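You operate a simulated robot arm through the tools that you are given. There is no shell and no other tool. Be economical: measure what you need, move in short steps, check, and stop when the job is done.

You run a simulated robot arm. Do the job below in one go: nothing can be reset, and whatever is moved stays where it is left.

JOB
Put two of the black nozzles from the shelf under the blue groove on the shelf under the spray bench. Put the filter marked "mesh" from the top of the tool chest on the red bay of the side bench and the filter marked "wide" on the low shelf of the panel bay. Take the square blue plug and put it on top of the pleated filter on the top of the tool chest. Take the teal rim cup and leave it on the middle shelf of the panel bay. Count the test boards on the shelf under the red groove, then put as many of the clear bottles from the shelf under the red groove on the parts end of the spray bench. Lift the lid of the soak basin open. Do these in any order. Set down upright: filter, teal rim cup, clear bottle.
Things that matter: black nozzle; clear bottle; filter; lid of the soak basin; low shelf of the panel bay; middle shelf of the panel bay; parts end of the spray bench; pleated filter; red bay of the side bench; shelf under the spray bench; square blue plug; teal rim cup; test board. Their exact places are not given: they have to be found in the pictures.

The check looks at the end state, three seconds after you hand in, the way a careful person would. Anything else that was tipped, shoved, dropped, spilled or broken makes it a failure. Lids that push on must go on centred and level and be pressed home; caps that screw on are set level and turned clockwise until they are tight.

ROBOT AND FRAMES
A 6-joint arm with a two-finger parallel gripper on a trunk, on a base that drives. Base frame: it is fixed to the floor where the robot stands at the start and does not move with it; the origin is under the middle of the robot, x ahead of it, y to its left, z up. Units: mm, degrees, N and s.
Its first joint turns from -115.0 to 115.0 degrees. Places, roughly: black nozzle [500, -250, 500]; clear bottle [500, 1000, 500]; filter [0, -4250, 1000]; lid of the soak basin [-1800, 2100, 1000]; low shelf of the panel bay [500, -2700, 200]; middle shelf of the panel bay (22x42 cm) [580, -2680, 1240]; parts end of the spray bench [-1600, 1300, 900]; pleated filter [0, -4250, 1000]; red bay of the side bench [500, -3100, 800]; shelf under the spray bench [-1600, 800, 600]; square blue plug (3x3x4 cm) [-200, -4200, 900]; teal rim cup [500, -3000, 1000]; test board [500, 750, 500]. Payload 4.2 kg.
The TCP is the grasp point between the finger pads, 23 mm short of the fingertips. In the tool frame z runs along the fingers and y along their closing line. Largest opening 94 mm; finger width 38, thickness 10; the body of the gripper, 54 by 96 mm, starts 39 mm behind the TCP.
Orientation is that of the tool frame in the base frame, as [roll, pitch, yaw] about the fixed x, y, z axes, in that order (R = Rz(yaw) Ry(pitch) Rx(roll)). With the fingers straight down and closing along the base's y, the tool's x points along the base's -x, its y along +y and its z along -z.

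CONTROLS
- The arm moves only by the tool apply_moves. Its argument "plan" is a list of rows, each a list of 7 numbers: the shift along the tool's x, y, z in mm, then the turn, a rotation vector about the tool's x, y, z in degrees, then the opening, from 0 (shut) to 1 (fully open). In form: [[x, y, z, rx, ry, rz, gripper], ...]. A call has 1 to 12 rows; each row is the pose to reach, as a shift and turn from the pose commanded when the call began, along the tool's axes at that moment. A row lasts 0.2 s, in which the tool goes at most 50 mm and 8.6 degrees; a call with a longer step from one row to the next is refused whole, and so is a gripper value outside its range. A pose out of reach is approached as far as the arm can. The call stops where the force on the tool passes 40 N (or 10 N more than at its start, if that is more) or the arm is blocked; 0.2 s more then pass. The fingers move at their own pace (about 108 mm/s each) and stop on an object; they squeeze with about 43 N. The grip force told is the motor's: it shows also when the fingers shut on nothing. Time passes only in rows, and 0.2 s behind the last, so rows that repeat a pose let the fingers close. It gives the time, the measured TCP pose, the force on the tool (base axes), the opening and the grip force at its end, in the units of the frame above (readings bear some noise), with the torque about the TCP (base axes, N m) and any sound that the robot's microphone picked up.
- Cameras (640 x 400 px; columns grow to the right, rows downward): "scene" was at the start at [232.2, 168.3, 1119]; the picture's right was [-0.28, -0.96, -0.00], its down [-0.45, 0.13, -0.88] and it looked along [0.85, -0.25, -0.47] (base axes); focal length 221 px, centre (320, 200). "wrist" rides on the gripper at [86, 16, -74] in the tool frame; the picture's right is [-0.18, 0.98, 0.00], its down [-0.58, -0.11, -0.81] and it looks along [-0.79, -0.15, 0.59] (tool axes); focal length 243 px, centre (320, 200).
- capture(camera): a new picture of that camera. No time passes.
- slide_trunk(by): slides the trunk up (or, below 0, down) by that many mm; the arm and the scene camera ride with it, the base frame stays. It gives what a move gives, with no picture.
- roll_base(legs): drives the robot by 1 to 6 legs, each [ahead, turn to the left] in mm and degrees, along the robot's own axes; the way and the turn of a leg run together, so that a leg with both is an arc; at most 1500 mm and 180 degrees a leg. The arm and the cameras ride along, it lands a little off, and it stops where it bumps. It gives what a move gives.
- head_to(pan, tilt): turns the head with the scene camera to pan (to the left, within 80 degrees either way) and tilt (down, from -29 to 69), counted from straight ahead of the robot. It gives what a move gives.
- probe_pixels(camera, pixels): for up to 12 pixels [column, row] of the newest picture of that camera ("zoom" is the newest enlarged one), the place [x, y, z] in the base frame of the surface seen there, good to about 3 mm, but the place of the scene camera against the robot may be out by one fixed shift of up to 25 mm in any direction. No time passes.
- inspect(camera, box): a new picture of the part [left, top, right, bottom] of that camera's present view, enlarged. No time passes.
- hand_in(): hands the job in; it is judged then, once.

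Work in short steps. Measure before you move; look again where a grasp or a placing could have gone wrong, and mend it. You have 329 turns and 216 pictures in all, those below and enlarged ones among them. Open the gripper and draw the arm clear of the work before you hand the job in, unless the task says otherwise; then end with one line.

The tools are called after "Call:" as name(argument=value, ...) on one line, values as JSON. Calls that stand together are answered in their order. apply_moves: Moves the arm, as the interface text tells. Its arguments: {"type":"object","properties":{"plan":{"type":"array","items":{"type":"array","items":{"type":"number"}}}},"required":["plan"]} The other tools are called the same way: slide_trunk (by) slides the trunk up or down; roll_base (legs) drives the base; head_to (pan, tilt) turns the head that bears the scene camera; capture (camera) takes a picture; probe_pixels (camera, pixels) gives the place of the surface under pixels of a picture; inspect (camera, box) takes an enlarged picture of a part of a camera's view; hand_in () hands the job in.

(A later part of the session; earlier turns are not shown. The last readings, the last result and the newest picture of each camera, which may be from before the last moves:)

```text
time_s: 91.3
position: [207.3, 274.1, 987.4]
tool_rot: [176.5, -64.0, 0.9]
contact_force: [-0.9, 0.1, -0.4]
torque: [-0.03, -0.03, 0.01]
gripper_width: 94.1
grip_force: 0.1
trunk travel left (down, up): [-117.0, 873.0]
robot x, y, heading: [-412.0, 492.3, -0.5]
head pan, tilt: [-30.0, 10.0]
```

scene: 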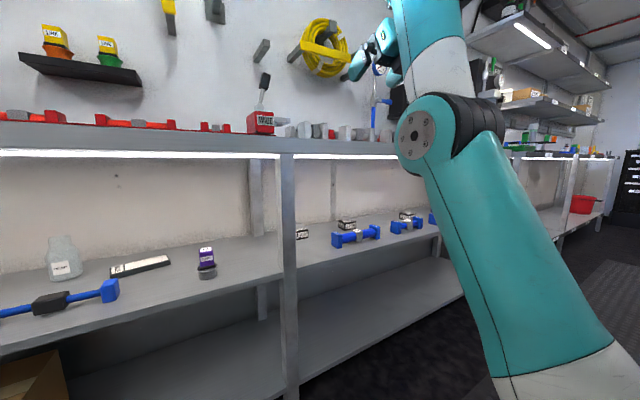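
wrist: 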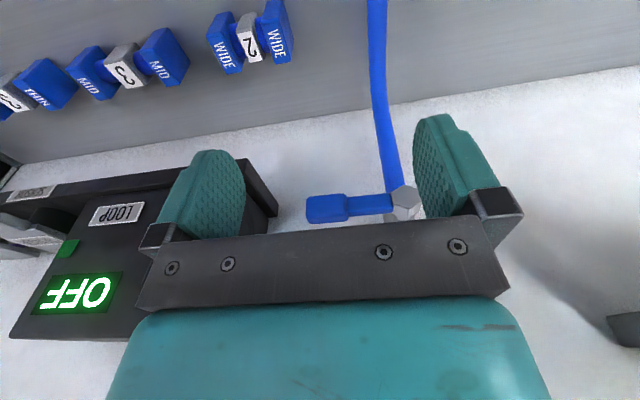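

Call:
apply_moves(plan=[[-36, 0, 17.6, 0, 0, 0, 1], [-72, 0, 35, 0, 0, 0, 1], [-108, 0, 53, 0, 0, 0, 1], [-144, 0, 70, 0, 0, 0, 1], [-180, 0, 88, 0, 0, 0, 1], [-216, 0, 106, 0, 0, 0, 1]])

Call:
capture(camera="scene")

Call:
capture(camera="wrist")

```text
time_s: 92.7
position: [206.1, 273.9, 987.9]
tool_rot: [176.5, -64.0, 1.0]
contact_force: [-1.0, 0.6, 0.2]
torque: [-0.02, -0.02, 0.03]
gripper_width: 94.0
grip_force: 0.0
out of reach, approached as far as the arm can: row 1, 2, 3, 4, 5, 6
trunk travel left (down, up): [-117.0, 873.0]
robot x, y, heading: [-411.6, 494.3, -0.6]
head pan, tilt: [-30.0, 10.0]
```

```text
182 pictures are left
```

scene: 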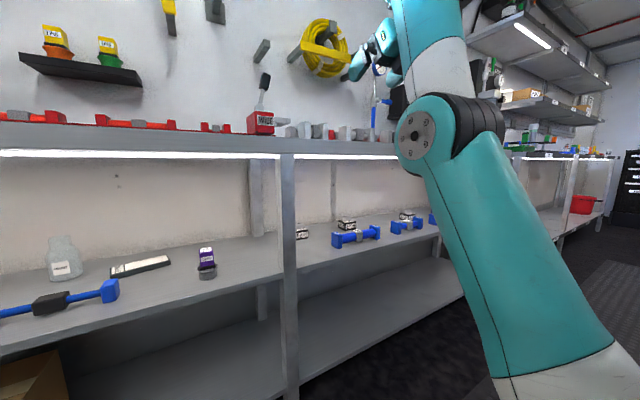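

```text
181 pictures are left
```

wrist: 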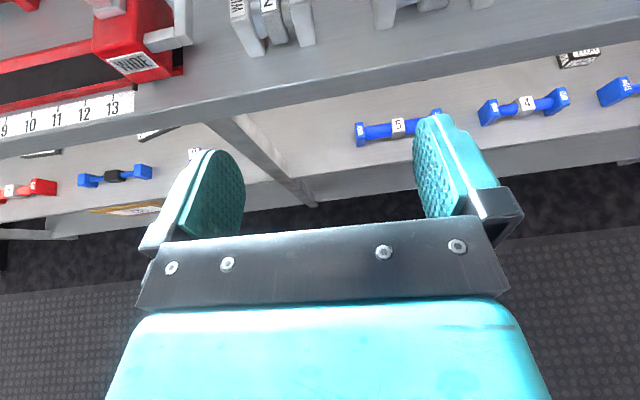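

The arm is too folded to go down in this attitude. I back the base off and try extending the arm forward first.

Call:
roll_base(legs=[[-250, 0]])

Call:
apply_moves(plan=[[18, 0, 36, 0, 0, 0, 1], [36, 0, 72, 0, 0, 0, 1], [54, 0, 108, 0, 0, 0, 1], [72, 0, 144, 0, 0, 0, 1]])

Call:
apply_moves(plan=[[-36, 0, 17.6, 0, 0, 0, 1], [-72, 0, 35, 0, 0, 0, 1], [-108, 0, 53, 0, 0, 0, 1]])

Call:
capture(camera="scene")

```text
time_s: 94.5
position: [-40.7, 276.4, 985.8]
tool_rot: [176.6, -63.9, 1.0]
contact_force: [-0.7, -0.1, -0.1]
torque: [0.0, -0.01, 0.0]
gripper_width: 94.1
grip_force: 0.1
trunk travel left (down, up): [-117.0, 873.0]
robot x, y, heading: [-661.6, 492.8, 0.0]
head pan, tilt: [-30.0, 10.0]
```

```text
time_s: 95.5
position: [48.9, 328.5, 984.3]
tool_rot: [175.1, -62.6, 0.9]
contact_force: [-0.4, 0.0, 1.9]
torque: [-0.02, -0.01, -0.01]
gripper_width: 93.8
grip_force: 0.0
out of reach, approached as far as the arm can: row 1, 2, 3, 4
trunk travel left (down, up): [-117.0, 873.0]
robot x, y, heading: [-662.5, 493.3, -0.0]
head pan, tilt: [-30.0, 10.0]
```

```text
time_s: 96.3
position: [39.0, 356.5, 979.8]
tool_rot: [176.4, -63.7, 1.0]
contact_force: [-0.7, 0.4, -0.2]
torque: [0.0, 0.0, 0.0]
gripper_width: 94.1
grip_force: 0.1
out of reach, approached as far as the arm can: row 1, 2, 3
trunk travel left (down, up): [-117.0, 873.0]
robot x, y, heading: [-660.1, 495.7, -0.2]
head pan, tilt: [-30.0, 10.0]
```

```text
180 pictures are left
```

scene: 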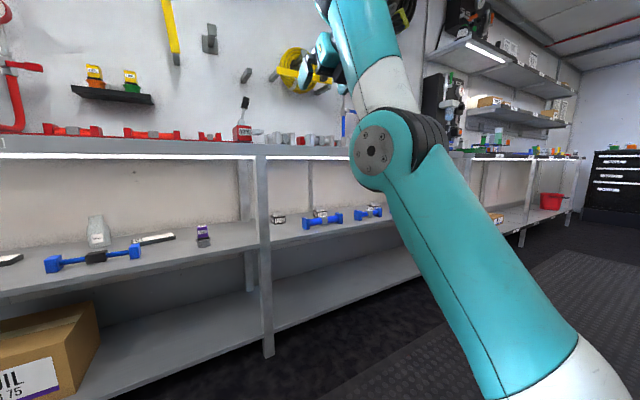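

The arm was near the top of its workspace relative to the trunk. I tilt the tool back down, then raise the trunk and lower the arm instead.

Call:
apply_moves(plan=[[0, 0, 0, 0, -8.5, 0, 1], [0, 0, 0, 0, -17, 0, 1], [0, 0, 0, 0, -25.5, 0, 1], [0, 0, 0, 0, -34, 0, 1], [0, 0, 0, 0, -42.5, 0, 1], [0, 0, 0, 0, -51, 0, 1], [0, 0, 0, 0, -59.5, 0, 1], [0, 0, 0, 0, -63.7, 0, 1]])

Call:
slide_trunk(by=330)

Call:
capture(camera="scene")

```text
time_s: 98.1
position: [-26.1, 341.3, 863.7]
tool_rot: [-180.0, -6.7, -1.1]
contact_force: [-0.4, -0.2, -0.3]
torque: [0.03, 0.02, 0.07]
gripper_width: 94.0
grip_force: 0.1
out of reach, approached as far as the arm can: row 2, 3, 4, 5, 6, 7, 8
trunk travel left (down, up): [-117.0, 873.0]
robot x, y, heading: [-658.8, 490.2, -0.4]
head pan, tilt: [-30.0, 10.0]
```

```text
time_s: 101.4
position: [-26.6, 340.2, 1193.2]
tool_rot: [-179.9, -6.9, -1.1]
contact_force: [-0.4, 0.3, -0.5]
torque: [0.0, 0.02, 0.02]
gripper_width: 93.9
grip_force: 0.0
trunk travel left (down, up): [-447.0, 543.0]
robot x, y, heading: [-660.5, 492.8, -0.2]
head pan, tilt: [-30.0, 10.0]
```

```text
179 pictures are left
```

scene: 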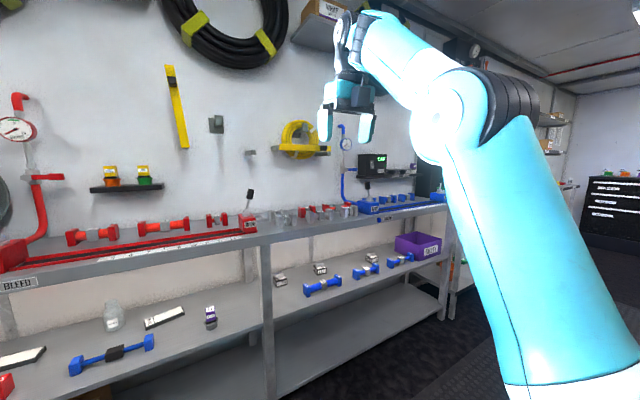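

Back to tool-down. Now I lower the arm about 450 mm in free space.

Call:
apply_moves(plan=[[0, 0, 40, 0, 0, 0, 1], [0, 0, 80, 0, 0, 0, 1], [0, 0, 120, 0, 0, 0, 1], [0, 0, 160, 0, 0, 0, 1], [0, 0, 200, 0, 0, 0, 1], [0, 0, 240, 0, 0, 0, 1], [0, 0, 280, 0, 0, 0, 1], [0, 0, 320, 0, 0, 0, 1], [0, 0, 360, 0, 0, 0, 1], [0, 0, 400, 0, 0, 0, 1], [0, 0, 440, 0, 0, 0, 1]])

Call:
apply_moves(plan=[[0, 0, 0, 0, 8.5, 0, 1], [0, 0, 0, 0, 17, 0, 1], [0, 0, 0, 0, 25.5, 0, 1], [0, 0, 0, 0, 34, 0, 1], [0, 0, 0, 0, 42.5, 0, 1], [0, 0, 0, 0, 51, 0, 1]])

Call:
capture(camera="scene")

```text
time_s: 103.8
position: [176.1, 321.5, 802.6]
tool_rot: [-180.0, -7.1, -1.2]
contact_force: [-1.0, 0.1, 0.6]
torque: [-0.04, 0.0, -0.01]
gripper_width: 93.9
grip_force: 0.1
out of reach, approached as far as the arm can: row 4, 5, 6, 7, 8, 9, 10, 11
trunk travel left (down, up): [-447.0, 543.0]
robot x, y, heading: [-658.3, 493.1, -0.3]
head pan, tilt: [-30.0, 10.0]
```

```text
time_s: 105.2
position: [185.0, 320.2, 814.8]
tool_rot: [179.9, -11.9, -1.1]
contact_force: [-0.2, -0.1, -0.2]
torque: [0.01, 0.03, -0.01]
gripper_width: 93.8
grip_force: 0.2
out of reach, approached as far as the arm can: row 1, 2, 3, 4, 5, 6
trunk travel left (down, up): [-447.0, 543.0]
robot x, y, heading: [-658.9, 493.3, -0.0]
head pan, tilt: [-30.0, 10.0]
```

```text
178 pictures are left
```

scene: 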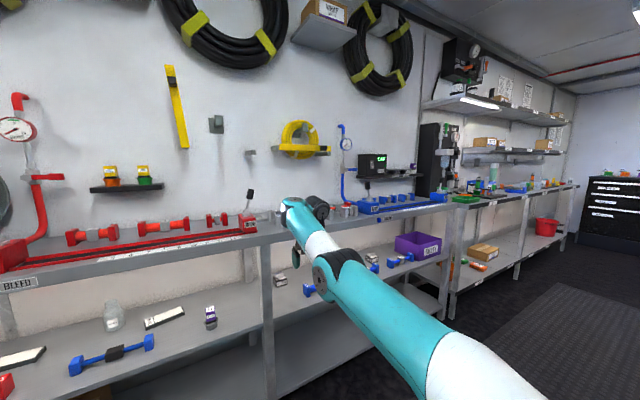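

The arm is stretched and limited by the wrist. I bring it back to its start-like pose, then unflip the gripper to test reach there.

Call:
apply_moves(plan=[[-31, 0, -40, 0, -2, 0, 1], [-62, 0, -80, 0, -4, 0, 1], [-93, 0, -120, 0, -6, 0, 1], [-124, 0, -160, 0, -8, 0, 1], [-155, 0, -200, 0, -10, 0, 1], [-188, 0, -240, 0, -12, 0, 1]])

Call:
apply_moves(plan=[[0, 0, 40, 0, 0, 0, 1], [0, 0, 80, 0, 0, 0, 1], [0, 0, 120, 0, 0, 0, 1]])

```text
refused: row 1 steps farther than a row can; nothing moved
```

```text
time_s: 106.0
position: [259.8, 315.8, 723.0]
tool_rot: [177.7, -11.3, -1.6]
contact_force: [-1.7, 3.5, 0.7]
torque: [-0.18, -0.11, -0.06]
gripper_width: 94.0
grip_force: 0.0
out of reach, approached as far as the arm can: row 1, 2, 3
trunk travel left (down, up): [-447.0, 543.0]
robot x, y, heading: [-656.6, 491.9, -0.3]
head pan, tilt: [-30.0, 10.0]
```

Call:
roll_base(legs=[[-150, 0]])

Call:
apply_moves(plan=[[-28, 0, -38, 0, -2, 0, 1], [-56, 0, -76, 0, -4, 0, 1], [-84, 0, -114, 0, -6, 0, 1], [-112, 0, -152, 0, -8, 0, 1], [-140, 0, -190, 0, -10, 0, 1], [-168, 0, -228, 0, -12, 0, 1], [-200, 0, -260, 0, -12, 0, 1], [-230, 0, -290, 0, -12, 0, 1]])

Call:
capture(camera="scene")

```text
time_s: 107.3
position: [107.1, 314.0, 722.2]
tool_rot: [177.7, -11.1, -0.9]
contact_force: [0.2, 0.6, -0.1]
torque: [0.01, 0.02, -0.01]
gripper_width: 94.1
grip_force: 0.0
trunk travel left (down, up): [-447.0, 543.0]
robot x, y, heading: [-813.1, 495.8, -0.2]
head pan, tilt: [-30.0, 10.0]
```

```text
time_s: 109.1
position: [-148.3, 328.4, 1000.6]
tool_rot: [177.8, 1.2, -1.5]
contact_force: [-0.1, 0.0, -1.2]
torque: [-0.01, 0.04, -0.03]
gripper_width: 93.9
grip_force: 0.1
out of reach, approached as far as the arm can: row 1, 3, 4, 5, 6, 7, 8
trunk travel left (down, up): [-447.0, 543.0]
robot x, y, heading: [-808.6, 497.9, -0.3]
head pan, tilt: [-30.0, 10.0]
```

```text
177 pictures are left
```

scene: 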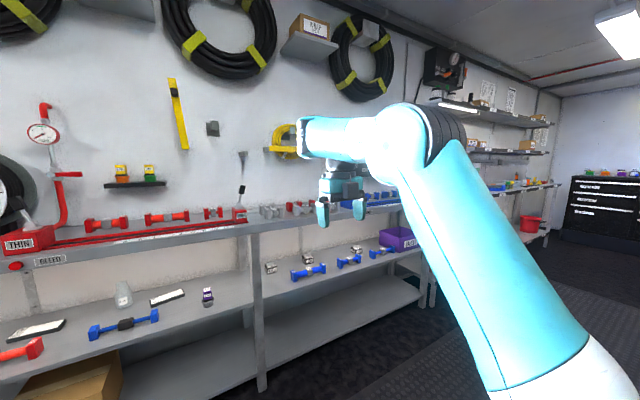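

Forearm horizontal and tool down again. I unflip the gripper by 90° first and test lowering.

Call:
apply_moves(plan=[[0, 0, 0, 0, 0, -8.5, 1], [0, 0, 0, 0, 0, -17, 1], [0, 0, 0, 0, 0, -25.5, 1], [0, 0, 0, 0, 0, -34, 1], [0, 0, 0, 0, 0, -42.5, 1], [0, 0, 0, 0, 0, -51, 1], [0, 0, 0, 0, 0, -59.5, 1], [0, 0, 0, 0, 0, -68, 1], [0, 0, 0, 0, 0, -76.5, 1], [0, 0, 0, 0, 0, -85, 1], [0, 0, 0, 0, 0, -90, 1]])

Call:
apply_moves(plan=[[0, 0, 40, 0, 0, 0, 1], [0, 0, 80, 0, 0, 0, 1], [0, 0, 120, 0, 0, 0, 1], [0, 0, 160, 0, 0, 0, 1], [0, 0, 200, 0, 0, 0, 1]])

Call:
capture(camera="scene")

```text
time_s: 111.5
position: [-147.3, 327.9, 1000.9]
tool_rot: [-179.0, 2.2, 88.7]
contact_force: [0.1, 0.1, 0.6]
torque: [-0.01, 0.01, -0.01]
gripper_width: 94.0
grip_force: 0.1
trunk travel left (down, up): [-447.0, 543.0]
robot x, y, heading: [-807.4, 493.1, -0.2]
head pan, tilt: [-30.0, 10.0]
```

```text
time_s: 112.7
position: [-31.5, 303.0, 870.1]
tool_rot: [-179.0, 2.2, 88.6]
contact_force: [0.4, -0.2, 0.8]
torque: [-0.03, -0.06, 0.03]
gripper_width: 93.8
grip_force: 0.1
out of reach, approached as far as the arm can: row 1, 2, 3, 4, 5
trunk travel left (down, up): [-447.0, 543.0]
robot x, y, heading: [-807.6, 493.8, -0.3]
head pan, tilt: [-30.0, 10.0]
```

```text
176 pictures are left
```

scene: 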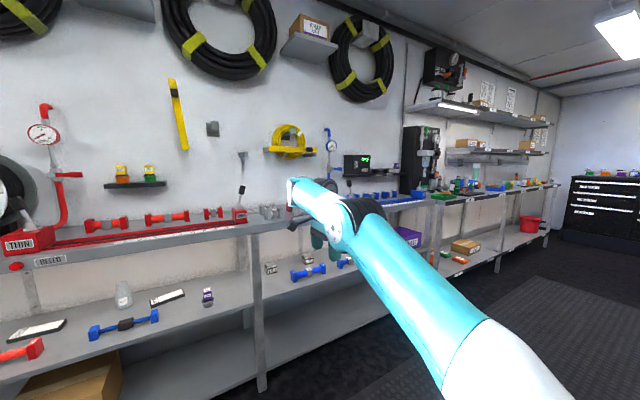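

I probe the arm's own joints in the picture to understand its limits.

Call:
probe_pixels(camera="scene", pixels=[[345, 228], [300, 190], [325, 200], [490, 345], [420, 270], [320, 240], [292, 205]])

Call:
head_to(pan=-60, tilt=50)

Call:
capture(camera="scene")

Call:
capture(camera="wrist")

```text
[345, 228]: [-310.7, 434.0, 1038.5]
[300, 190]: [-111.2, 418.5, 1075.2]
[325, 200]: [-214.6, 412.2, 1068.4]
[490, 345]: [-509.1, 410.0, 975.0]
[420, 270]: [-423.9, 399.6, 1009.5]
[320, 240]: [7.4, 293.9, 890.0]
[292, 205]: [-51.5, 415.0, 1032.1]
```

```text
time_s: 113.8
position: [-30.4, 302.8, 870.3]
tool_rot: [-178.8, 2.2, 88.6]
contact_force: [0.1, -0.1, -0.2]
torque: [-0.02, 0.01, 0.03]
gripper_width: 93.8
grip_force: 0.1
trunk travel left (down, up): [-447.0, 543.0]
robot x, y, heading: [-811.6, 493.1, -0.3]
head pan, tilt: [-60.0, 50.0]
```

```text
175 pictures are left
```

scene: 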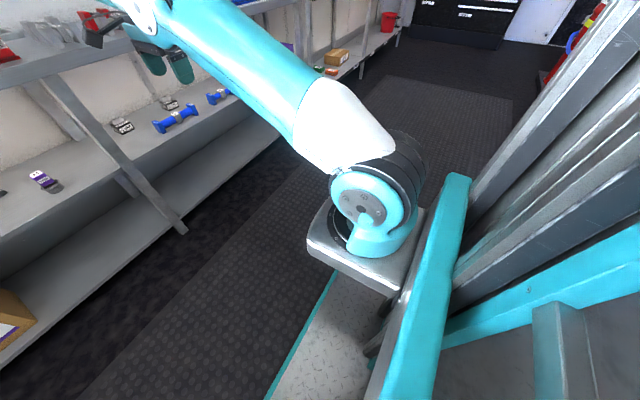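

```text
174 pictures are left
```

wrist: 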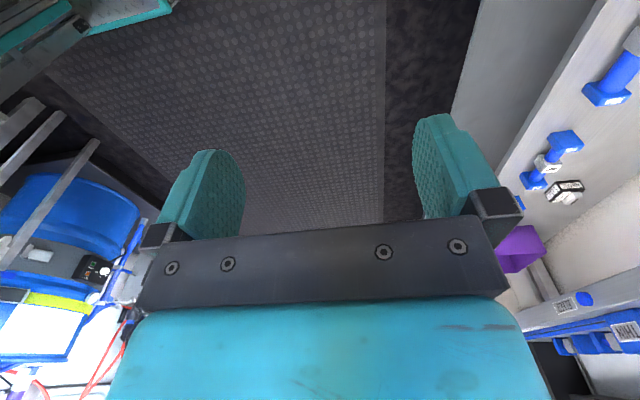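

Call:
probe_pixels(camera="scene", pixels=[[362, 205], [380, 250], [335, 110], [230, 60], [320, 240], [440, 270], [140, 10], [180, 20]])

```text
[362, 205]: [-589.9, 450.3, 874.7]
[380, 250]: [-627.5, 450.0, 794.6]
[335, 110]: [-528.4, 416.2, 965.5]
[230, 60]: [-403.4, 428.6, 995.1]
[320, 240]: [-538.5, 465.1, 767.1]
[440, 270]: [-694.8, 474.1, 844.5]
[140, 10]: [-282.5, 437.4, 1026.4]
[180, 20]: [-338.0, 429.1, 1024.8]
```

I return exactly to the start arm pose (unflipped) and test lowering from there.

Call:
apply_moves(plan=[[0, 0, -40, 0, 0, -8.5, 1], [0, 0, -80, 0, 0, -17, 1], [0, 0, -120, 0, 0, -25.5, 1], [0, 0, -130, 0, 0, -34, 1], [0, 0, -130, 0, 0, -42.5, 1], [0, 0, -130, 0, 0, -51, 1], [0, 0, -130, 0, 0, -59.5, 1], [0, 0, -130, 0, 0, -68, 1], [0, 0, -130, 0, 0, -76.5, 1], [0, 0, -130, 0, 0, -85, 1], [0, 0, -130, 0, 0, -90, 1]])

Call:
apply_moves(plan=[[40, 0, 0, 0, 0, 0, 1], [80, 0, 0, 0, 0, 0, 1], [120, 0, 0, 0, 0, 0, 1], [160, 0, 0, 0, 0, 0, 1], [200, 0, 0, 0, 0, 0, 1]])

Call:
head_to(pan=-40, tilt=20)

Call:
capture(camera="scene")

```text
time_s: 116.2
position: [-30.1, 308.8, 1001.2]
tool_rot: [-177.8, -0.9, 178.7]
contact_force: [-0.5, -0.4, -0.7]
torque: [0.02, 0.02, 0.01]
gripper_width: 94.1
grip_force: 0.1
out of reach, approached as far as the arm can: row 2, 3
trunk travel left (down, up): [-447.0, 543.0]
robot x, y, heading: [-811.4, 495.2, -0.3]
head pan, tilt: [-60.0, 50.0]
```

```text
time_s: 117.4
position: [-216.3, 313.0, 1040.4]
tool_rot: [-177.8, -1.1, 178.5]
contact_force: [0.2, -0.1, -1.1]
torque: [-0.03, 0.04, -0.03]
gripper_width: 94.0
grip_force: 0.2
out of reach, approached as far as the arm can: row 4, 5
trunk travel left (down, up): [-447.0, 543.0]
robot x, y, heading: [-812.2, 493.9, -0.3]
head pan, tilt: [-60.0, 50.0]
```

```text
time_s: 118.4
position: [-215.6, 313.2, 1041.5]
tool_rot: [-177.8, -1.0, 178.5]
contact_force: [0.3, 0.2, 0.6]
torque: [0.0, 0.02, 0.02]
gripper_width: 94.0
grip_force: 0.1
trunk travel left (down, up): [-447.0, 543.0]
robot x, y, heading: [-811.2, 494.1, -0.4]
head pan, tilt: [-40.0, 20.0]
```

```text
173 pictures are left
```

scene: 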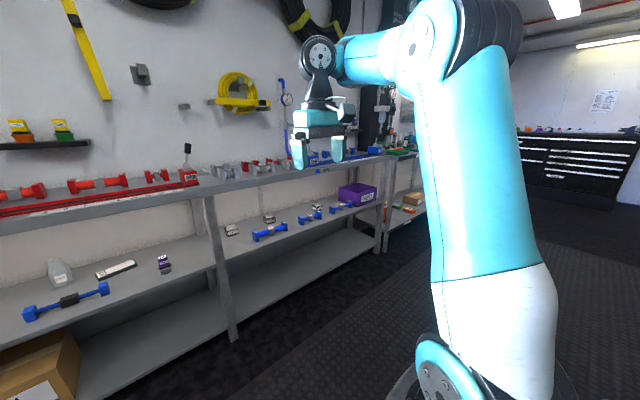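

The wrist can't tilt forward past ~90° to the forearm, so the way in is tool-down with the trunk low and the forearm level under the rail. I measure the rail's underside.

Call:
inspect(camera="scene", box=[180, 150, 380, 275])

Call:
probe_pixels(camera="zoom", pixels=[[200, 107], [200, 120], [200, 125], [200, 130], [200, 136], [167, 258], [285, 220], [290, 254], [365, 215]])

```text
3.20 times, centred on (280, 212) of scene
```

zoom: 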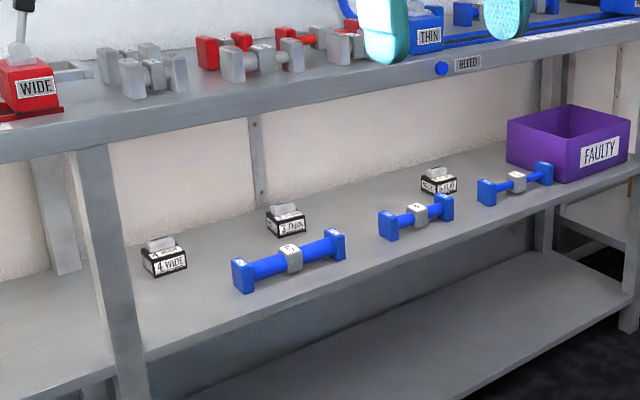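

```text
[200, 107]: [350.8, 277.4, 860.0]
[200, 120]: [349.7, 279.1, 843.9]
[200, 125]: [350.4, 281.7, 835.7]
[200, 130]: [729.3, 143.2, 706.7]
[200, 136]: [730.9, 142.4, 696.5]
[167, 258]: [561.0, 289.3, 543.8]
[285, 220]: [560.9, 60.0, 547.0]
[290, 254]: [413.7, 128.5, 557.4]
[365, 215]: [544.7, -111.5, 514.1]
```

Rail underside ≈830, enough room. I shift the base to y≈350, x≈−400 and lower the trunk.

Call:
roll_base(legs=[[0, -19.3], [435, 0], [0, 19.6]])

Call:
slide_trunk(by=-370)

Call:
apply_moves(plan=[[0, 40, 0, 0, 0, 0, 1], [0, 80, 0, 0, 0, 0, 1], [0, 120, 0, 0, 0, 0, 1]])

Call:
capture(camera="wrist")

Call:
head_to(pan=-15, tilt=10)

Call:
capture(camera="scene")

```text
time_s: 123.1
position: [195.3, 164.6, 1040.6]
tool_rot: [-177.8, -0.9, 178.5]
contact_force: [0.9, 0.6, 0.0]
torque: [-0.04, -0.03, 0.01]
gripper_width: 94.0
grip_force: 0.1
trunk travel left (down, up): [-447.0, 543.0]
robot x, y, heading: [-399.2, 350.1, -0.4]
head pan, tilt: [-40.0, 20.0]
```

```text
time_s: 126.7
position: [194.9, 165.8, 670.5]
tool_rot: [-177.8, -1.1, 178.5]
contact_force: [-0.2, 0.3, 0.4]
torque: [-0.02, 0.03, 0.01]
gripper_width: 93.8
grip_force: 0.0
trunk travel left (down, up): [-77.0, 913.0]
robot x, y, heading: [-399.3, 349.0, -0.3]
head pan, tilt: [-40.0, 20.0]
```

```text
time_s: 127.5
position: [198.7, 286.3, 667.3]
tool_rot: [-177.9, -1.2, 178.4]
contact_force: [0.6, 0.4, 0.3]
torque: [-0.01, 0.0, -0.03]
gripper_width: 93.9
grip_force: 0.0
trunk travel left (down, up): [-77.0, 913.0]
robot x, y, heading: [-400.3, 345.6, -0.2]
head pan, tilt: [-40.0, 20.0]
```

```text
171 pictures are left
```

wrist: 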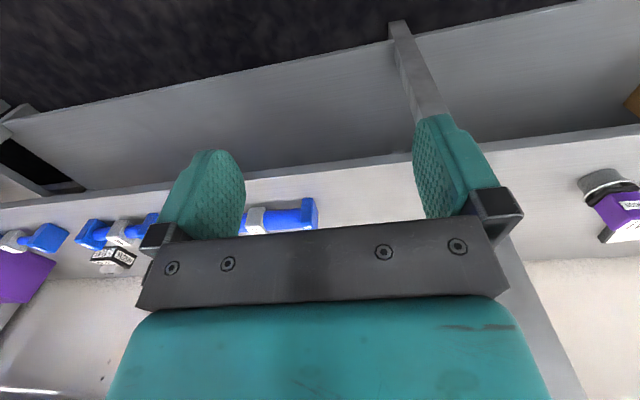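

```text
time_s: 128.4
position: [198.1, 286.3, 667.6]
tool_rot: [-177.9, -1.4, 178.5]
contact_force: [-0.8, -0.3, -0.6]
torque: [0.0, 0.05, -0.03]
gripper_width: 94.1
grip_force: 0.1
trunk travel left (down, up): [-77.0, 913.0]
robot x, y, heading: [-400.0, 346.8, -0.3]
head pan, tilt: [-15.0, 10.0]
```

```text
170 pictures are left
```

scene: 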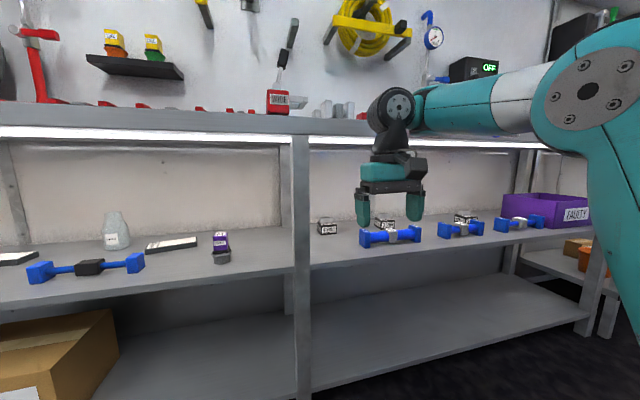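

I use the gripper seen in this picture to calibrate the scene camera and get the wrist height.

Call:
probe_pixels(camera="scene", pixels=[[362, 222], [416, 222], [362, 190], [390, 172], [397, 88], [397, 105], [460, 90], [500, 68], [540, 68], [327, 218], [327, 228], [384, 216]])

```text
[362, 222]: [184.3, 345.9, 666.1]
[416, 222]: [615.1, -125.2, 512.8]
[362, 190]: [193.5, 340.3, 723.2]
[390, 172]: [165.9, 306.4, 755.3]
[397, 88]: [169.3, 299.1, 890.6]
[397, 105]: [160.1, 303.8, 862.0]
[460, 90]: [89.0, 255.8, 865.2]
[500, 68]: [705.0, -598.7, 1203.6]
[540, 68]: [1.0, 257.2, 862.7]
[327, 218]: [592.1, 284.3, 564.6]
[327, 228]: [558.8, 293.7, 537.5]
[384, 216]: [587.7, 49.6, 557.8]
```

Call:
probe_pixels(camera="wrist", pixels=[[312, 212], [270, 205], [250, 225], [112, 255], [410, 170], [520, 300]])

Call:
inspect(camera="scene", box=[290, 200, 450, 300])

Call:
probe_pixels(camera="zoom", pixels=[[290, 155], [290, 165], [292, 150], [500, 140], [395, 155], [125, 100], [168, 100], [60, 60], [40, 200]])

```text
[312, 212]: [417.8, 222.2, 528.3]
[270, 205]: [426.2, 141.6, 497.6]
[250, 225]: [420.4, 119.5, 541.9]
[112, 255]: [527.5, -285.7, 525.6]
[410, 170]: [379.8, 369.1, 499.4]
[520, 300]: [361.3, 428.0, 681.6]
```

```text
4.00 times, centred on (370, 250) of scene
```

zoom: 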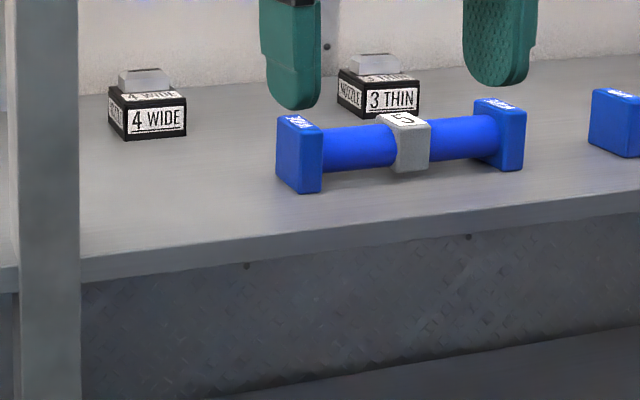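

```text
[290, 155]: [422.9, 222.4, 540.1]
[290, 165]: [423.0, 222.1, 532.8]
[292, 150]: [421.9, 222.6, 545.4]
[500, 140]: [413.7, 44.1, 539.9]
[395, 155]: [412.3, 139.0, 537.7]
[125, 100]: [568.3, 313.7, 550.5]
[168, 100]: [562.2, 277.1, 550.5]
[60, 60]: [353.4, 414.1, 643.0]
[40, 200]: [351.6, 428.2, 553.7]
```

Wrist camera says shelf at z≈499 (scene camera reads ~14 high). I level the tool and extend/lower the arm while backed off a bit.

Call:
roll_base(legs=[[-120, 0]])

Call:
slide_trunk(by=-76)

Call:
apply_moves(plan=[[-40, 0, 10, -2.1, -1.4, -1.5, 1], [-80, 0, 35, -2.1, -1.4, -1.5, 1], [-110, 0, 62, -2.1, -1.4, -1.5, 1], [-110, 0, 62, -2.1, -1.4, -1.5, 1]])

Call:
capture(camera="wrist")

```text
time_s: 129.6
position: [78.4, 288.2, 666.7]
tool_rot: [-177.9, -1.3, 178.5]
contact_force: [-0.1, -0.1, 0.5]
torque: [0.0, -0.01, 0.0]
gripper_width: 93.8
grip_force: 0.2
trunk travel left (down, up): [-77.0, 913.0]
robot x, y, heading: [-522.4, 350.7, -0.1]
head pan, tilt: [-15.0, 10.0]
```

```text
time_s: 130.8
position: [78.2, 287.4, 590.8]
tool_rot: [-177.9, -1.3, 178.5]
contact_force: [-0.5, -0.8, 0.7]
torque: [0.02, 0.01, 0.01]
gripper_width: 94.2
grip_force: 0.1
trunk travel left (down, up): [-1.0, 989.0]
robot x, y, heading: [-517.1, 347.1, -0.0]
head pan, tilt: [-15.0, 10.0]
```

```text
time_s: 131.8
position: [194.6, 294.8, 530.0]
tool_rot: [178.5, -1.0, -179.9]
contact_force: [0.4, -0.9, 0.2]
torque: [0.0, 0.0, 0.0]
gripper_width: 94.0
grip_force: 0.1
out of reach, approached as far as the arm can: row 3, 4
trunk travel left (down, up): [-1.0, 989.0]
robot x, y, heading: [-523.6, 346.9, -0.2]
head pan, tilt: [-15.0, 10.0]
```

```text
168 pictures are left
```

wrist: 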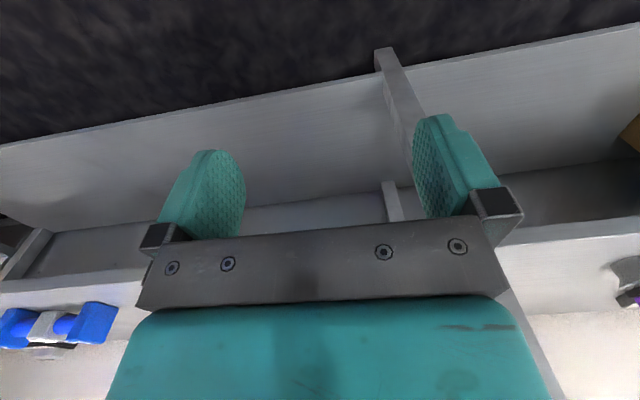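

TCP is at z 530; I lift 12 mm for entry and drive in part way, then check.

Call:
slide_trunk(by=12)

Call:
roll_base(legs=[[260, 0]])

Call:
capture(camera="scene")

Call:
capture(camera="wrist")

```text
time_s: 132.4
position: [194.3, 296.9, 543.2]
tool_rot: [178.5, -1.0, -180.0]
contact_force: [-0.6, 0.7, 0.3]
torque: [0.0, 0.0, 0.01]
gripper_width: 93.8
grip_force: 0.1
trunk travel left (down, up): [-13.0, 977.0]
robot x, y, heading: [-518.0, 346.0, 0.0]
head pan, tilt: [-15.0, 10.0]
```

```text
time_s: 134.2
position: [456.8, 295.9, 543.4]
tool_rot: [178.5, -1.0, -179.9]
contact_force: [0.1, -0.9, -0.6]
torque: [0.03, 0.0, -0.01]
gripper_width: 94.3
grip_force: 0.1
trunk travel left (down, up): [-13.0, 977.0]
robot x, y, heading: [-258.4, 347.7, -0.2]
head pan, tilt: [-15.0, 10.0]
```

```text
167 pictures are left
```

scene: 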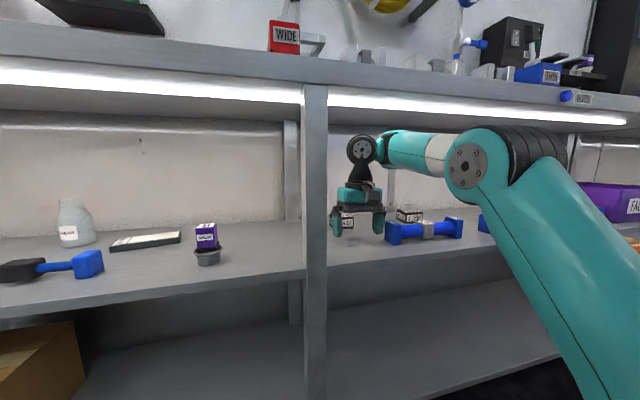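

```text
166 pictures are left
```

wrist: 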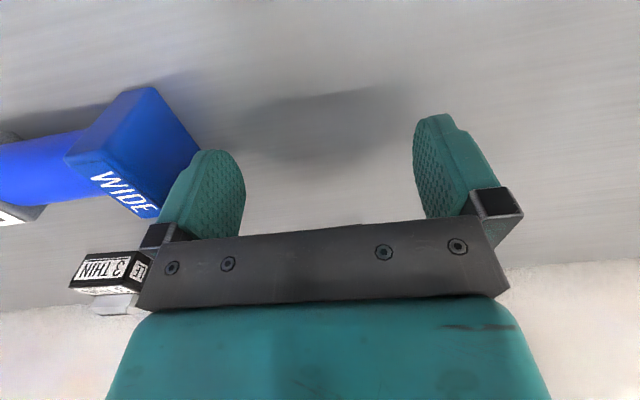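

Clear so far. I shift 7 mm right and drive in the remaining 128 mm so the fingers straddle the nozzle.

Call:
apply_moves(plan=[[0, -7, 0, 0, 0, 0, 1]])

Call:
roll_base(legs=[[128, 0]])

Call:
inspect(camera="scene", box=[290, 100, 490, 260])

Call:
capture(camera="wrist")

```text
time_s: 134.7
position: [456.3, 287.4, 541.8]
tool_rot: [178.4, -1.0, -179.8]
contact_force: [-0.8, 0.2, -0.6]
torque: [-0.01, 0.03, 0.03]
gripper_width: 94.0
grip_force: 0.1
trunk travel left (down, up): [-13.0, 977.0]
robot x, y, heading: [-256.7, 348.1, -0.6]
head pan, tilt: [-15.0, 10.0]
```

```text
time_s: 135.9
position: [586.4, 287.3, 542.1]
tool_rot: [178.5, -0.9, -179.9]
contact_force: [-0.5, -0.2, 0.1]
torque: [-0.04, 0.03, -0.02]
gripper_width: 94.2
grip_force: 0.1
trunk travel left (down, up): [-13.0, 977.0]
robot x, y, heading: [-127.5, 345.0, -0.6]
head pan, tilt: [-15.0, 10.0]
```

```text
2.50 times, centred on (390, 180) of scene
```

zoom: 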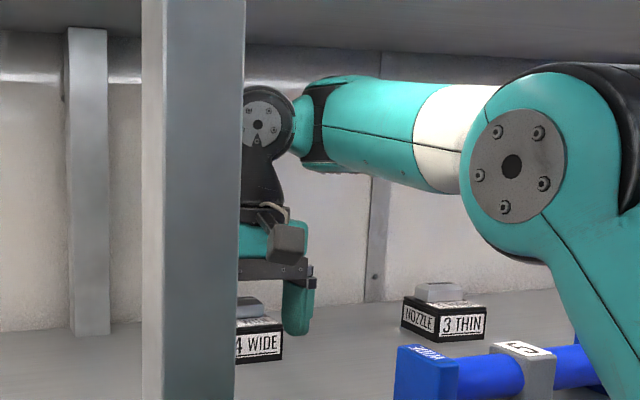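

```text
164 pictures are left
```

wrist: 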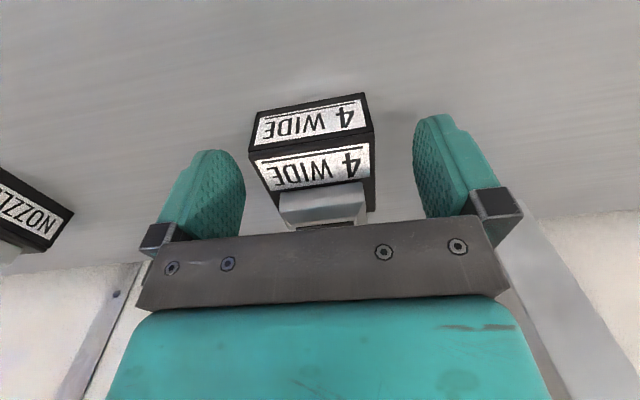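

The nozzle sits between the fingers. I measure its exact place from the wrist view.

Call:
probe_pixels(camera="wrist", pixels=[[257, 150], [368, 135], [253, 120], [362, 98], [320, 205], [350, 215], [290, 210], [374, 190], [312, 170]])

```text
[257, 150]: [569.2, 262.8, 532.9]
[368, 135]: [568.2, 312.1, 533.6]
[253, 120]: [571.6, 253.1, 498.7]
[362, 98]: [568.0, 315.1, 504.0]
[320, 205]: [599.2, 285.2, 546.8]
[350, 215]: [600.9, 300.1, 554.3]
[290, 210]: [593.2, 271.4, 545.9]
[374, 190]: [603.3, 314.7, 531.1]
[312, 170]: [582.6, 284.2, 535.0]
```

It is centred at y≈288, x≈593. I lower 12 mm, move 6 mm in and close.

Call:
slide_trunk(by=-12)

Call:
apply_moves(plan=[[-6, 0, 0, 0, 0, 0, 1], [-6, 0, 0, 0, 0, 0, 0.3], [-6, 0, 0, 0, 0, 0, 0.3], [-6, 0, 0, 0, 0, 0, 0.3]])

```text
time_s: 136.5
position: [585.5, 287.5, 531.4]
tool_rot: [178.6, -1.1, -180.0]
contact_force: [0.0, -0.3, -0.1]
torque: [-0.02, -0.04, 0.01]
gripper_width: 94.1
grip_force: 0.1
trunk travel left (down, up): [-1.0, 989.0]
robot x, y, heading: [-131.5, 347.7, -0.1]
head pan, tilt: [-15.0, 10.0]
```

```text
time_s: 137.5
position: [592.0, 286.6, 529.7]
tool_rot: [178.5, -1.0, -179.9]
contact_force: [0.6, -0.4, 3.9]
torque: [-0.13, 0.1, 0.01]
gripper_width: 57.5
grip_force: 42.7
trunk travel left (down, up): [-1.0, 989.0]
robot x, y, heading: [-128.4, 348.2, -0.2]
head pan, tilt: [-15.0, 10.0]
```

Gripped (57.5 mm). Lift 25 mm and back out.

Call:
slide_trunk(by=25)

Call:
roll_base(legs=[[-480, 0]])

Call:
capture(camera="wrist")

```text
time_s: 138.2
position: [591.1, 287.7, 555.1]
tool_rot: [178.5, -1.0, -179.9]
contact_force: [0.1, -0.1, -0.9]
torque: [0.01, 0.0, 0.02]
gripper_width: 57.7
grip_force: 42.8
trunk travel left (down, up): [-26.0, 964.0]
robot x, y, heading: [-128.0, 347.4, 0.0]
head pan, tilt: [-15.0, 10.0]
```

```text
time_s: 141.1
position: [115.6, 291.6, 554.9]
tool_rot: [178.5, -1.0, -179.5]
contact_force: [-0.3, -0.4, -0.4]
torque: [-0.01, -0.01, -0.01]
gripper_width: 57.7
grip_force: 42.5
trunk travel left (down, up): [-26.0, 964.0]
robot x, y, heading: [-606.9, 350.6, 0.1]
head pan, tilt: [-15.0, 10.0]
```

```text
163 pictures are left
```

wrist: 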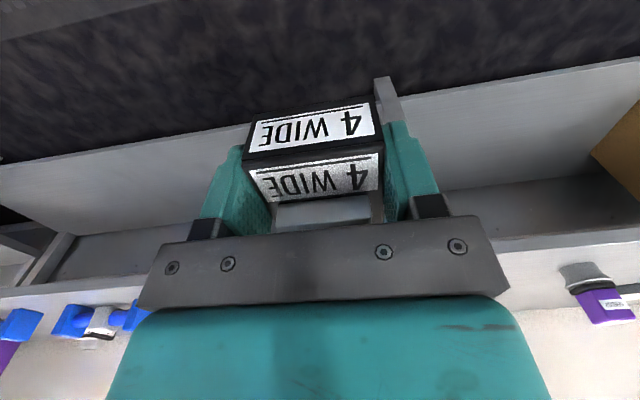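

Now I carry it to the spray bench: centre in the aisle, turn round and look at its shelf.

Call:
roll_base(legs=[[150, 0], [0, 90], [0, 90]])

Call:
slide_trunk(by=60)

Call:
head_to(pan=5, tilt=12)

Call:
capture(camera="scene")

```text
time_s: 150.1
position: [-1174.3, 400.2, 555.0]
tool_rot: [178.5, -1.0, 0.6]
contact_force: [-0.9, 0.4, -1.8]
torque: [-0.02, -0.03, 0.01]
gripper_width: 57.8
grip_force: 42.6
trunk travel left (down, up): [-26.0, 964.0]
robot x, y, heading: [-455.6, 348.1, -179.7]
head pan, tilt: [-15.0, 10.0]
```

```text
time_s: 151.1
position: [-1175.0, 400.6, 615.0]
tool_rot: [178.5, -1.0, 0.6]
contact_force: [-1.0, 0.3, -2.0]
torque: [0.03, -0.01, 0.0]
gripper_width: 57.5
grip_force: 42.9
trunk travel left (down, up): [-86.0, 904.0]
robot x, y, heading: [-454.2, 347.5, -179.6]
head pan, tilt: [-15.0, 10.0]
```

```text
time_s: 151.9
position: [-1175.9, 400.2, 615.7]
tool_rot: [178.6, -1.0, 0.7]
contact_force: [0.0, -0.2, -0.6]
torque: [0.0, 0.01, 0.01]
gripper_width: 57.8
grip_force: 43.2
trunk travel left (down, up): [-86.0, 904.0]
robot x, y, heading: [-453.8, 350.2, -179.6]
head pan, tilt: [5.0, 12.0]
```

```text
162 pictures are left
```

scene: 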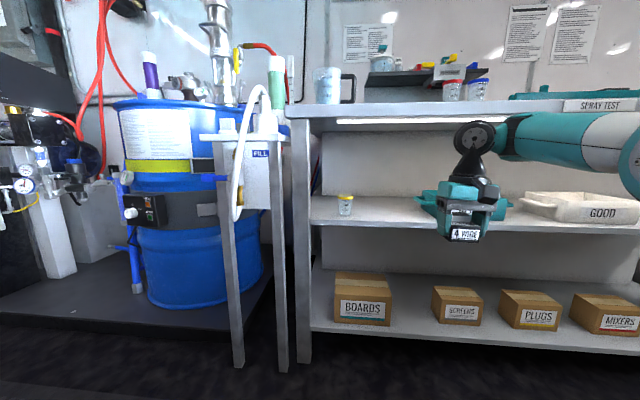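

Call:
probe_pixels(camera="scene", pixels=[[345, 203], [353, 207], [380, 215], [380, 222], [425, 203], [420, 198], [400, 105], [400, 122], [400, 126], [310, 200], [520, 205], [545, 205]])

Call:
inspect(camera="scene", box=[300, 90, 600, 270])

```text
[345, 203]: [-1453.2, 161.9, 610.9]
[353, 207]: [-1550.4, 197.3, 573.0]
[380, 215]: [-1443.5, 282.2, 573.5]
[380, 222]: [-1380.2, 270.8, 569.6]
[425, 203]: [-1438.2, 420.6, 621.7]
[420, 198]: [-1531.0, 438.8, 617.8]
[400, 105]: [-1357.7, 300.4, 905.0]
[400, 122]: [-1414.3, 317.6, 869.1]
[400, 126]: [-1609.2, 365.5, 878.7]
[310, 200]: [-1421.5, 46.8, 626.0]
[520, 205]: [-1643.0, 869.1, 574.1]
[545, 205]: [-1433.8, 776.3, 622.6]
```

```text
2.13 times, centred on (450, 180) of scene
```

zoom: 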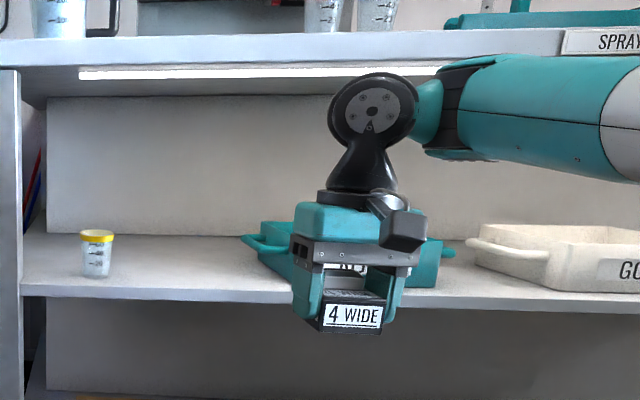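

Free gap y≈200–410 on the shelf (z≈559 true). I shift the arm to y=300, lower slightly and drive in to x≈−1560.

Call:
apply_moves(plan=[[0, 35, 0, 0, 0, 0, 0.3], [0, 70, 0, 0, 0, 0, 0.3], [0, 100, 0, 0, 0, 0, 0.3]])

Call:
slide_trunk(by=-10)

Call:
roll_base(legs=[[240, 0]])

Call:
capture(camera="wrist")

Call:
inspect(camera="scene", box=[250, 60, 570, 260])

```text
time_s: 152.7
position: [-1173.4, 301.4, 617.5]
tool_rot: [178.6, -0.8, 0.7]
contact_force: [0.0, 0.6, -1.4]
torque: [0.0, -0.06, 0.0]
gripper_width: 57.6
grip_force: 43.1
trunk travel left (down, up): [-86.0, 904.0]
robot x, y, heading: [-452.9, 349.2, -179.8]
head pan, tilt: [5.0, 12.0]
```

```text
time_s: 153.3
position: [-1173.8, 300.8, 607.8]
tool_rot: [178.5, -1.0, 0.6]
contact_force: [0.1, -0.1, -1.1]
torque: [0.03, -0.01, 0.03]
gripper_width: 58.0
grip_force: 43.5
trunk travel left (down, up): [-76.0, 914.0]
robot x, y, heading: [-456.8, 346.3, -179.9]
head pan, tilt: [5.0, 12.0]
```

```text
time_s: 155.1
position: [-1414.8, 298.1, 608.3]
tool_rot: [178.5, -0.9, 0.7]
contact_force: [-0.3, -0.3, -0.8]
torque: [0.0, -0.02, -0.02]
gripper_width: 57.7
grip_force: 42.8
trunk travel left (down, up): [-76.0, 914.0]
robot x, y, heading: [-694.8, 342.7, -179.5]
head pan, tilt: [5.0, 12.0]
```

```text
160 pictures are left
```

wrist: 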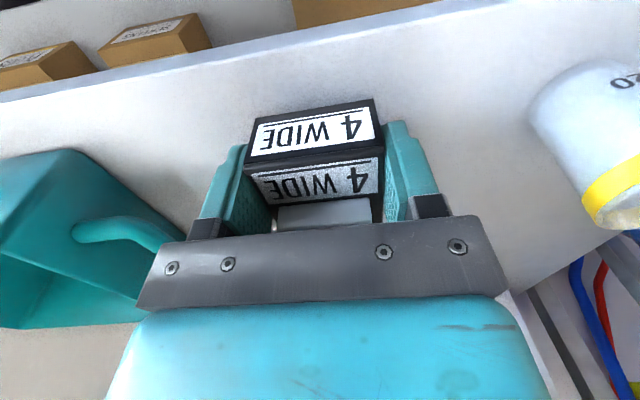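

```text
2.00 times, centred on (410, 160) of scene
```

zoom: 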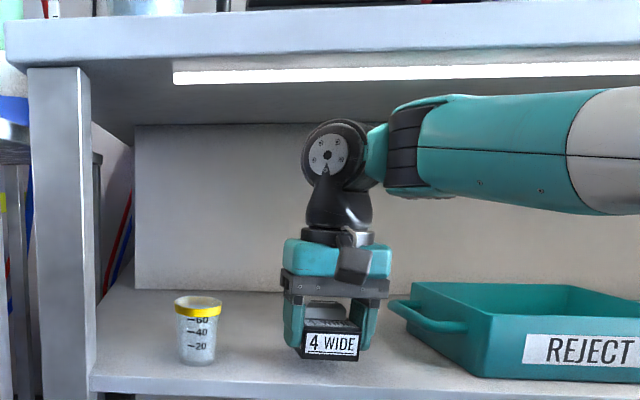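

Call:
probe_pixels(camera="wrist", pixels=[[200, 120], [450, 130], [450, 220], [100, 120], [560, 100], [560, 170], [130, 240], [185, 230], [590, 170]])

```text
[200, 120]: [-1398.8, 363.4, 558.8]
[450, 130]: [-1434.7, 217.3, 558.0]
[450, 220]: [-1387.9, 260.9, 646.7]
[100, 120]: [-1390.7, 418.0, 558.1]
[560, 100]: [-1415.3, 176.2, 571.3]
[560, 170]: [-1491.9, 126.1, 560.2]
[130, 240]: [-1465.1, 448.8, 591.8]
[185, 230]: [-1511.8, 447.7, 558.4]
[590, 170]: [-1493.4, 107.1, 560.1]
```

Shelf is at z 558.5. I drive in 130 mm more and lower until the nozzle rests.

Call:
roll_base(legs=[[130, 0]])

Call:
slide_trunk(by=-15)

Call:
slide_trunk(by=-3)

```text
time_s: 156.4
position: [-1544.1, 296.7, 607.1]
tool_rot: [178.6, -0.9, 0.8]
contact_force: [-0.3, -1.4, -0.9]
torque: [-0.01, 0.0, 0.04]
gripper_width: 57.6
grip_force: 43.6
trunk travel left (down, up): [-76.0, 914.0]
robot x, y, heading: [-827.7, 343.5, -179.5]
head pan, tilt: [5.0, 12.0]
```

```text
time_s: 157.0
position: [-1543.8, 295.8, 592.5]
tool_rot: [178.5, -0.8, 0.8]
contact_force: [0.6, -1.1, -1.0]
torque: [0.0, 0.01, 0.01]
gripper_width: 57.7
grip_force: 42.8
trunk travel left (down, up): [-61.0, 929.0]
robot x, y, heading: [-821.5, 345.6, -179.2]
head pan, tilt: [5.0, 12.0]
```

```text
time_s: 157.5
position: [-1543.7, 297.4, 590.1]
tool_rot: [178.5, -0.9, 0.7]
contact_force: [-1.0, -0.6, 7.1]
torque: [0.26, -0.13, 0.0]
gripper_width: 57.8
grip_force: 42.6
trunk travel left (down, up): [-58.0, 932.0]
robot x, y, heading: [-828.6, 346.1, -179.2]
head pan, tilt: [5.0, 12.0]
```

Contact (7 N up). I open, raise slightly and check.

Call:
apply_moves(plan=[[0, 0, 0, 0, 0, 0, 0.75], [0, 0, 0, 0, 0, 0, 0.75], [0, 0, 0, 0, 0, 0, 0.75]])

Call:
slide_trunk(by=14)

Call:
roll_base(legs=[[-380, 0]])

Call:
inspect(camera="scene", box=[300, 130, 500, 255])

```text
time_s: 158.3
position: [-1544.2, 297.9, 590.4]
tool_rot: [178.6, -1.0, 0.8]
contact_force: [0.3, 0.2, 0.3]
torque: [-0.01, -0.01, -0.01]
gripper_width: 70.4
grip_force: 0.0
trunk travel left (down, up): [-58.0, 932.0]
robot x, y, heading: [-829.3, 342.8, -179.7]
head pan, tilt: [5.0, 12.0]
```

```text
time_s: 158.9
position: [-1544.2, 297.6, 603.2]
tool_rot: [178.6, -0.9, 0.8]
contact_force: [-0.4, -0.1, 0.3]
torque: [-0.01, -0.01, 0.02]
gripper_width: 70.3
grip_force: 0.2
trunk travel left (down, up): [-72.0, 918.0]
robot x, y, heading: [-830.8, 347.8, -179.5]
head pan, tilt: [5.0, 12.0]
```

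```text
time_s: 161.3
position: [-1163.1, 300.3, 604.2]
tool_rot: [178.7, -1.0, 0.7]
contact_force: [0.8, -0.1, -0.3]
torque: [0.01, -0.01, -0.01]
gripper_width: 70.5
grip_force: 0.0
trunk travel left (down, up): [-72.0, 918.0]
robot x, y, heading: [-444.3, 351.0, -179.5]
head pan, tilt: [5.0, 12.0]
```

```text
3.20 times, centred on (400, 192) of scene
```

zoom: 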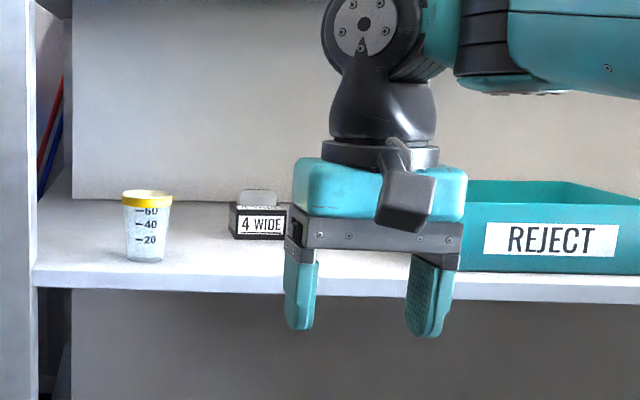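

Nozzle 1 stands on the shelf. Now I return for nozzle 2 ("3 THIN"), stopping at y≈−76 to view the gaps.

Call:
roll_base(legs=[[0, 89.5], [427, 0], [0, 90]])

Call:
head_to(pan=-5, tilt=20)

Call:
inspect(camera="scene", box=[200, 120, 460, 280])

```text
time_s: 171.6
position: [272.9, -43.8, 604.8]
tool_rot: [178.6, -1.0, 179.7]
contact_force: [0.4, -0.3, 0.5]
torque: [0.02, 0.01, -0.01]
gripper_width: 70.5
grip_force: 0.0
trunk travel left (down, up): [-72.0, 918.0]
robot x, y, heading: [-449.3, -77.1, -0.5]
head pan, tilt: [5.0, 12.0]
```

```text
time_s: 172.3
position: [271.9, -42.6, 602.7]
tool_rot: [178.6, -1.0, 179.7]
contact_force: [0.6, 0.0, -0.2]
torque: [0.01, -0.02, 0.01]
gripper_width: 70.6
grip_force: 0.1
trunk travel left (down, up): [-72.0, 918.0]
robot x, y, heading: [-447.7, -80.6, -0.7]
head pan, tilt: [-5.0, 20.0]
```

```text
2.46 times, centred on (330, 200) of scene
```

zoom: 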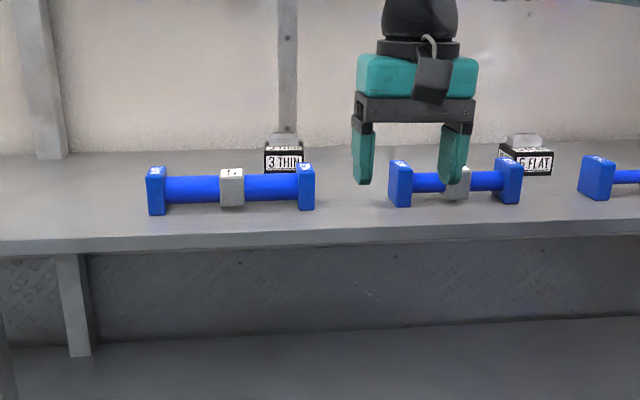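

Call:
probe_pixels(camera="zoom", pixels=[[302, 190], [313, 190], [305, 165], [391, 188], [400, 165], [510, 180], [521, 175], [580, 180], [268, 162], [301, 162], [502, 158], [551, 163]])

```text
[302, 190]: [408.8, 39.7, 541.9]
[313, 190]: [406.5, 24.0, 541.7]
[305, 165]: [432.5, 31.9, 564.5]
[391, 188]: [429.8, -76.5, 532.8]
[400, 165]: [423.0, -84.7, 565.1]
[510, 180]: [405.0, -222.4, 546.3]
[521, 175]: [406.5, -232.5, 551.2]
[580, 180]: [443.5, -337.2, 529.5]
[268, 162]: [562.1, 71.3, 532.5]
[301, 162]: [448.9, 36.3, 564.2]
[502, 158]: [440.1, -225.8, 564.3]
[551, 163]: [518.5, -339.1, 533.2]
```

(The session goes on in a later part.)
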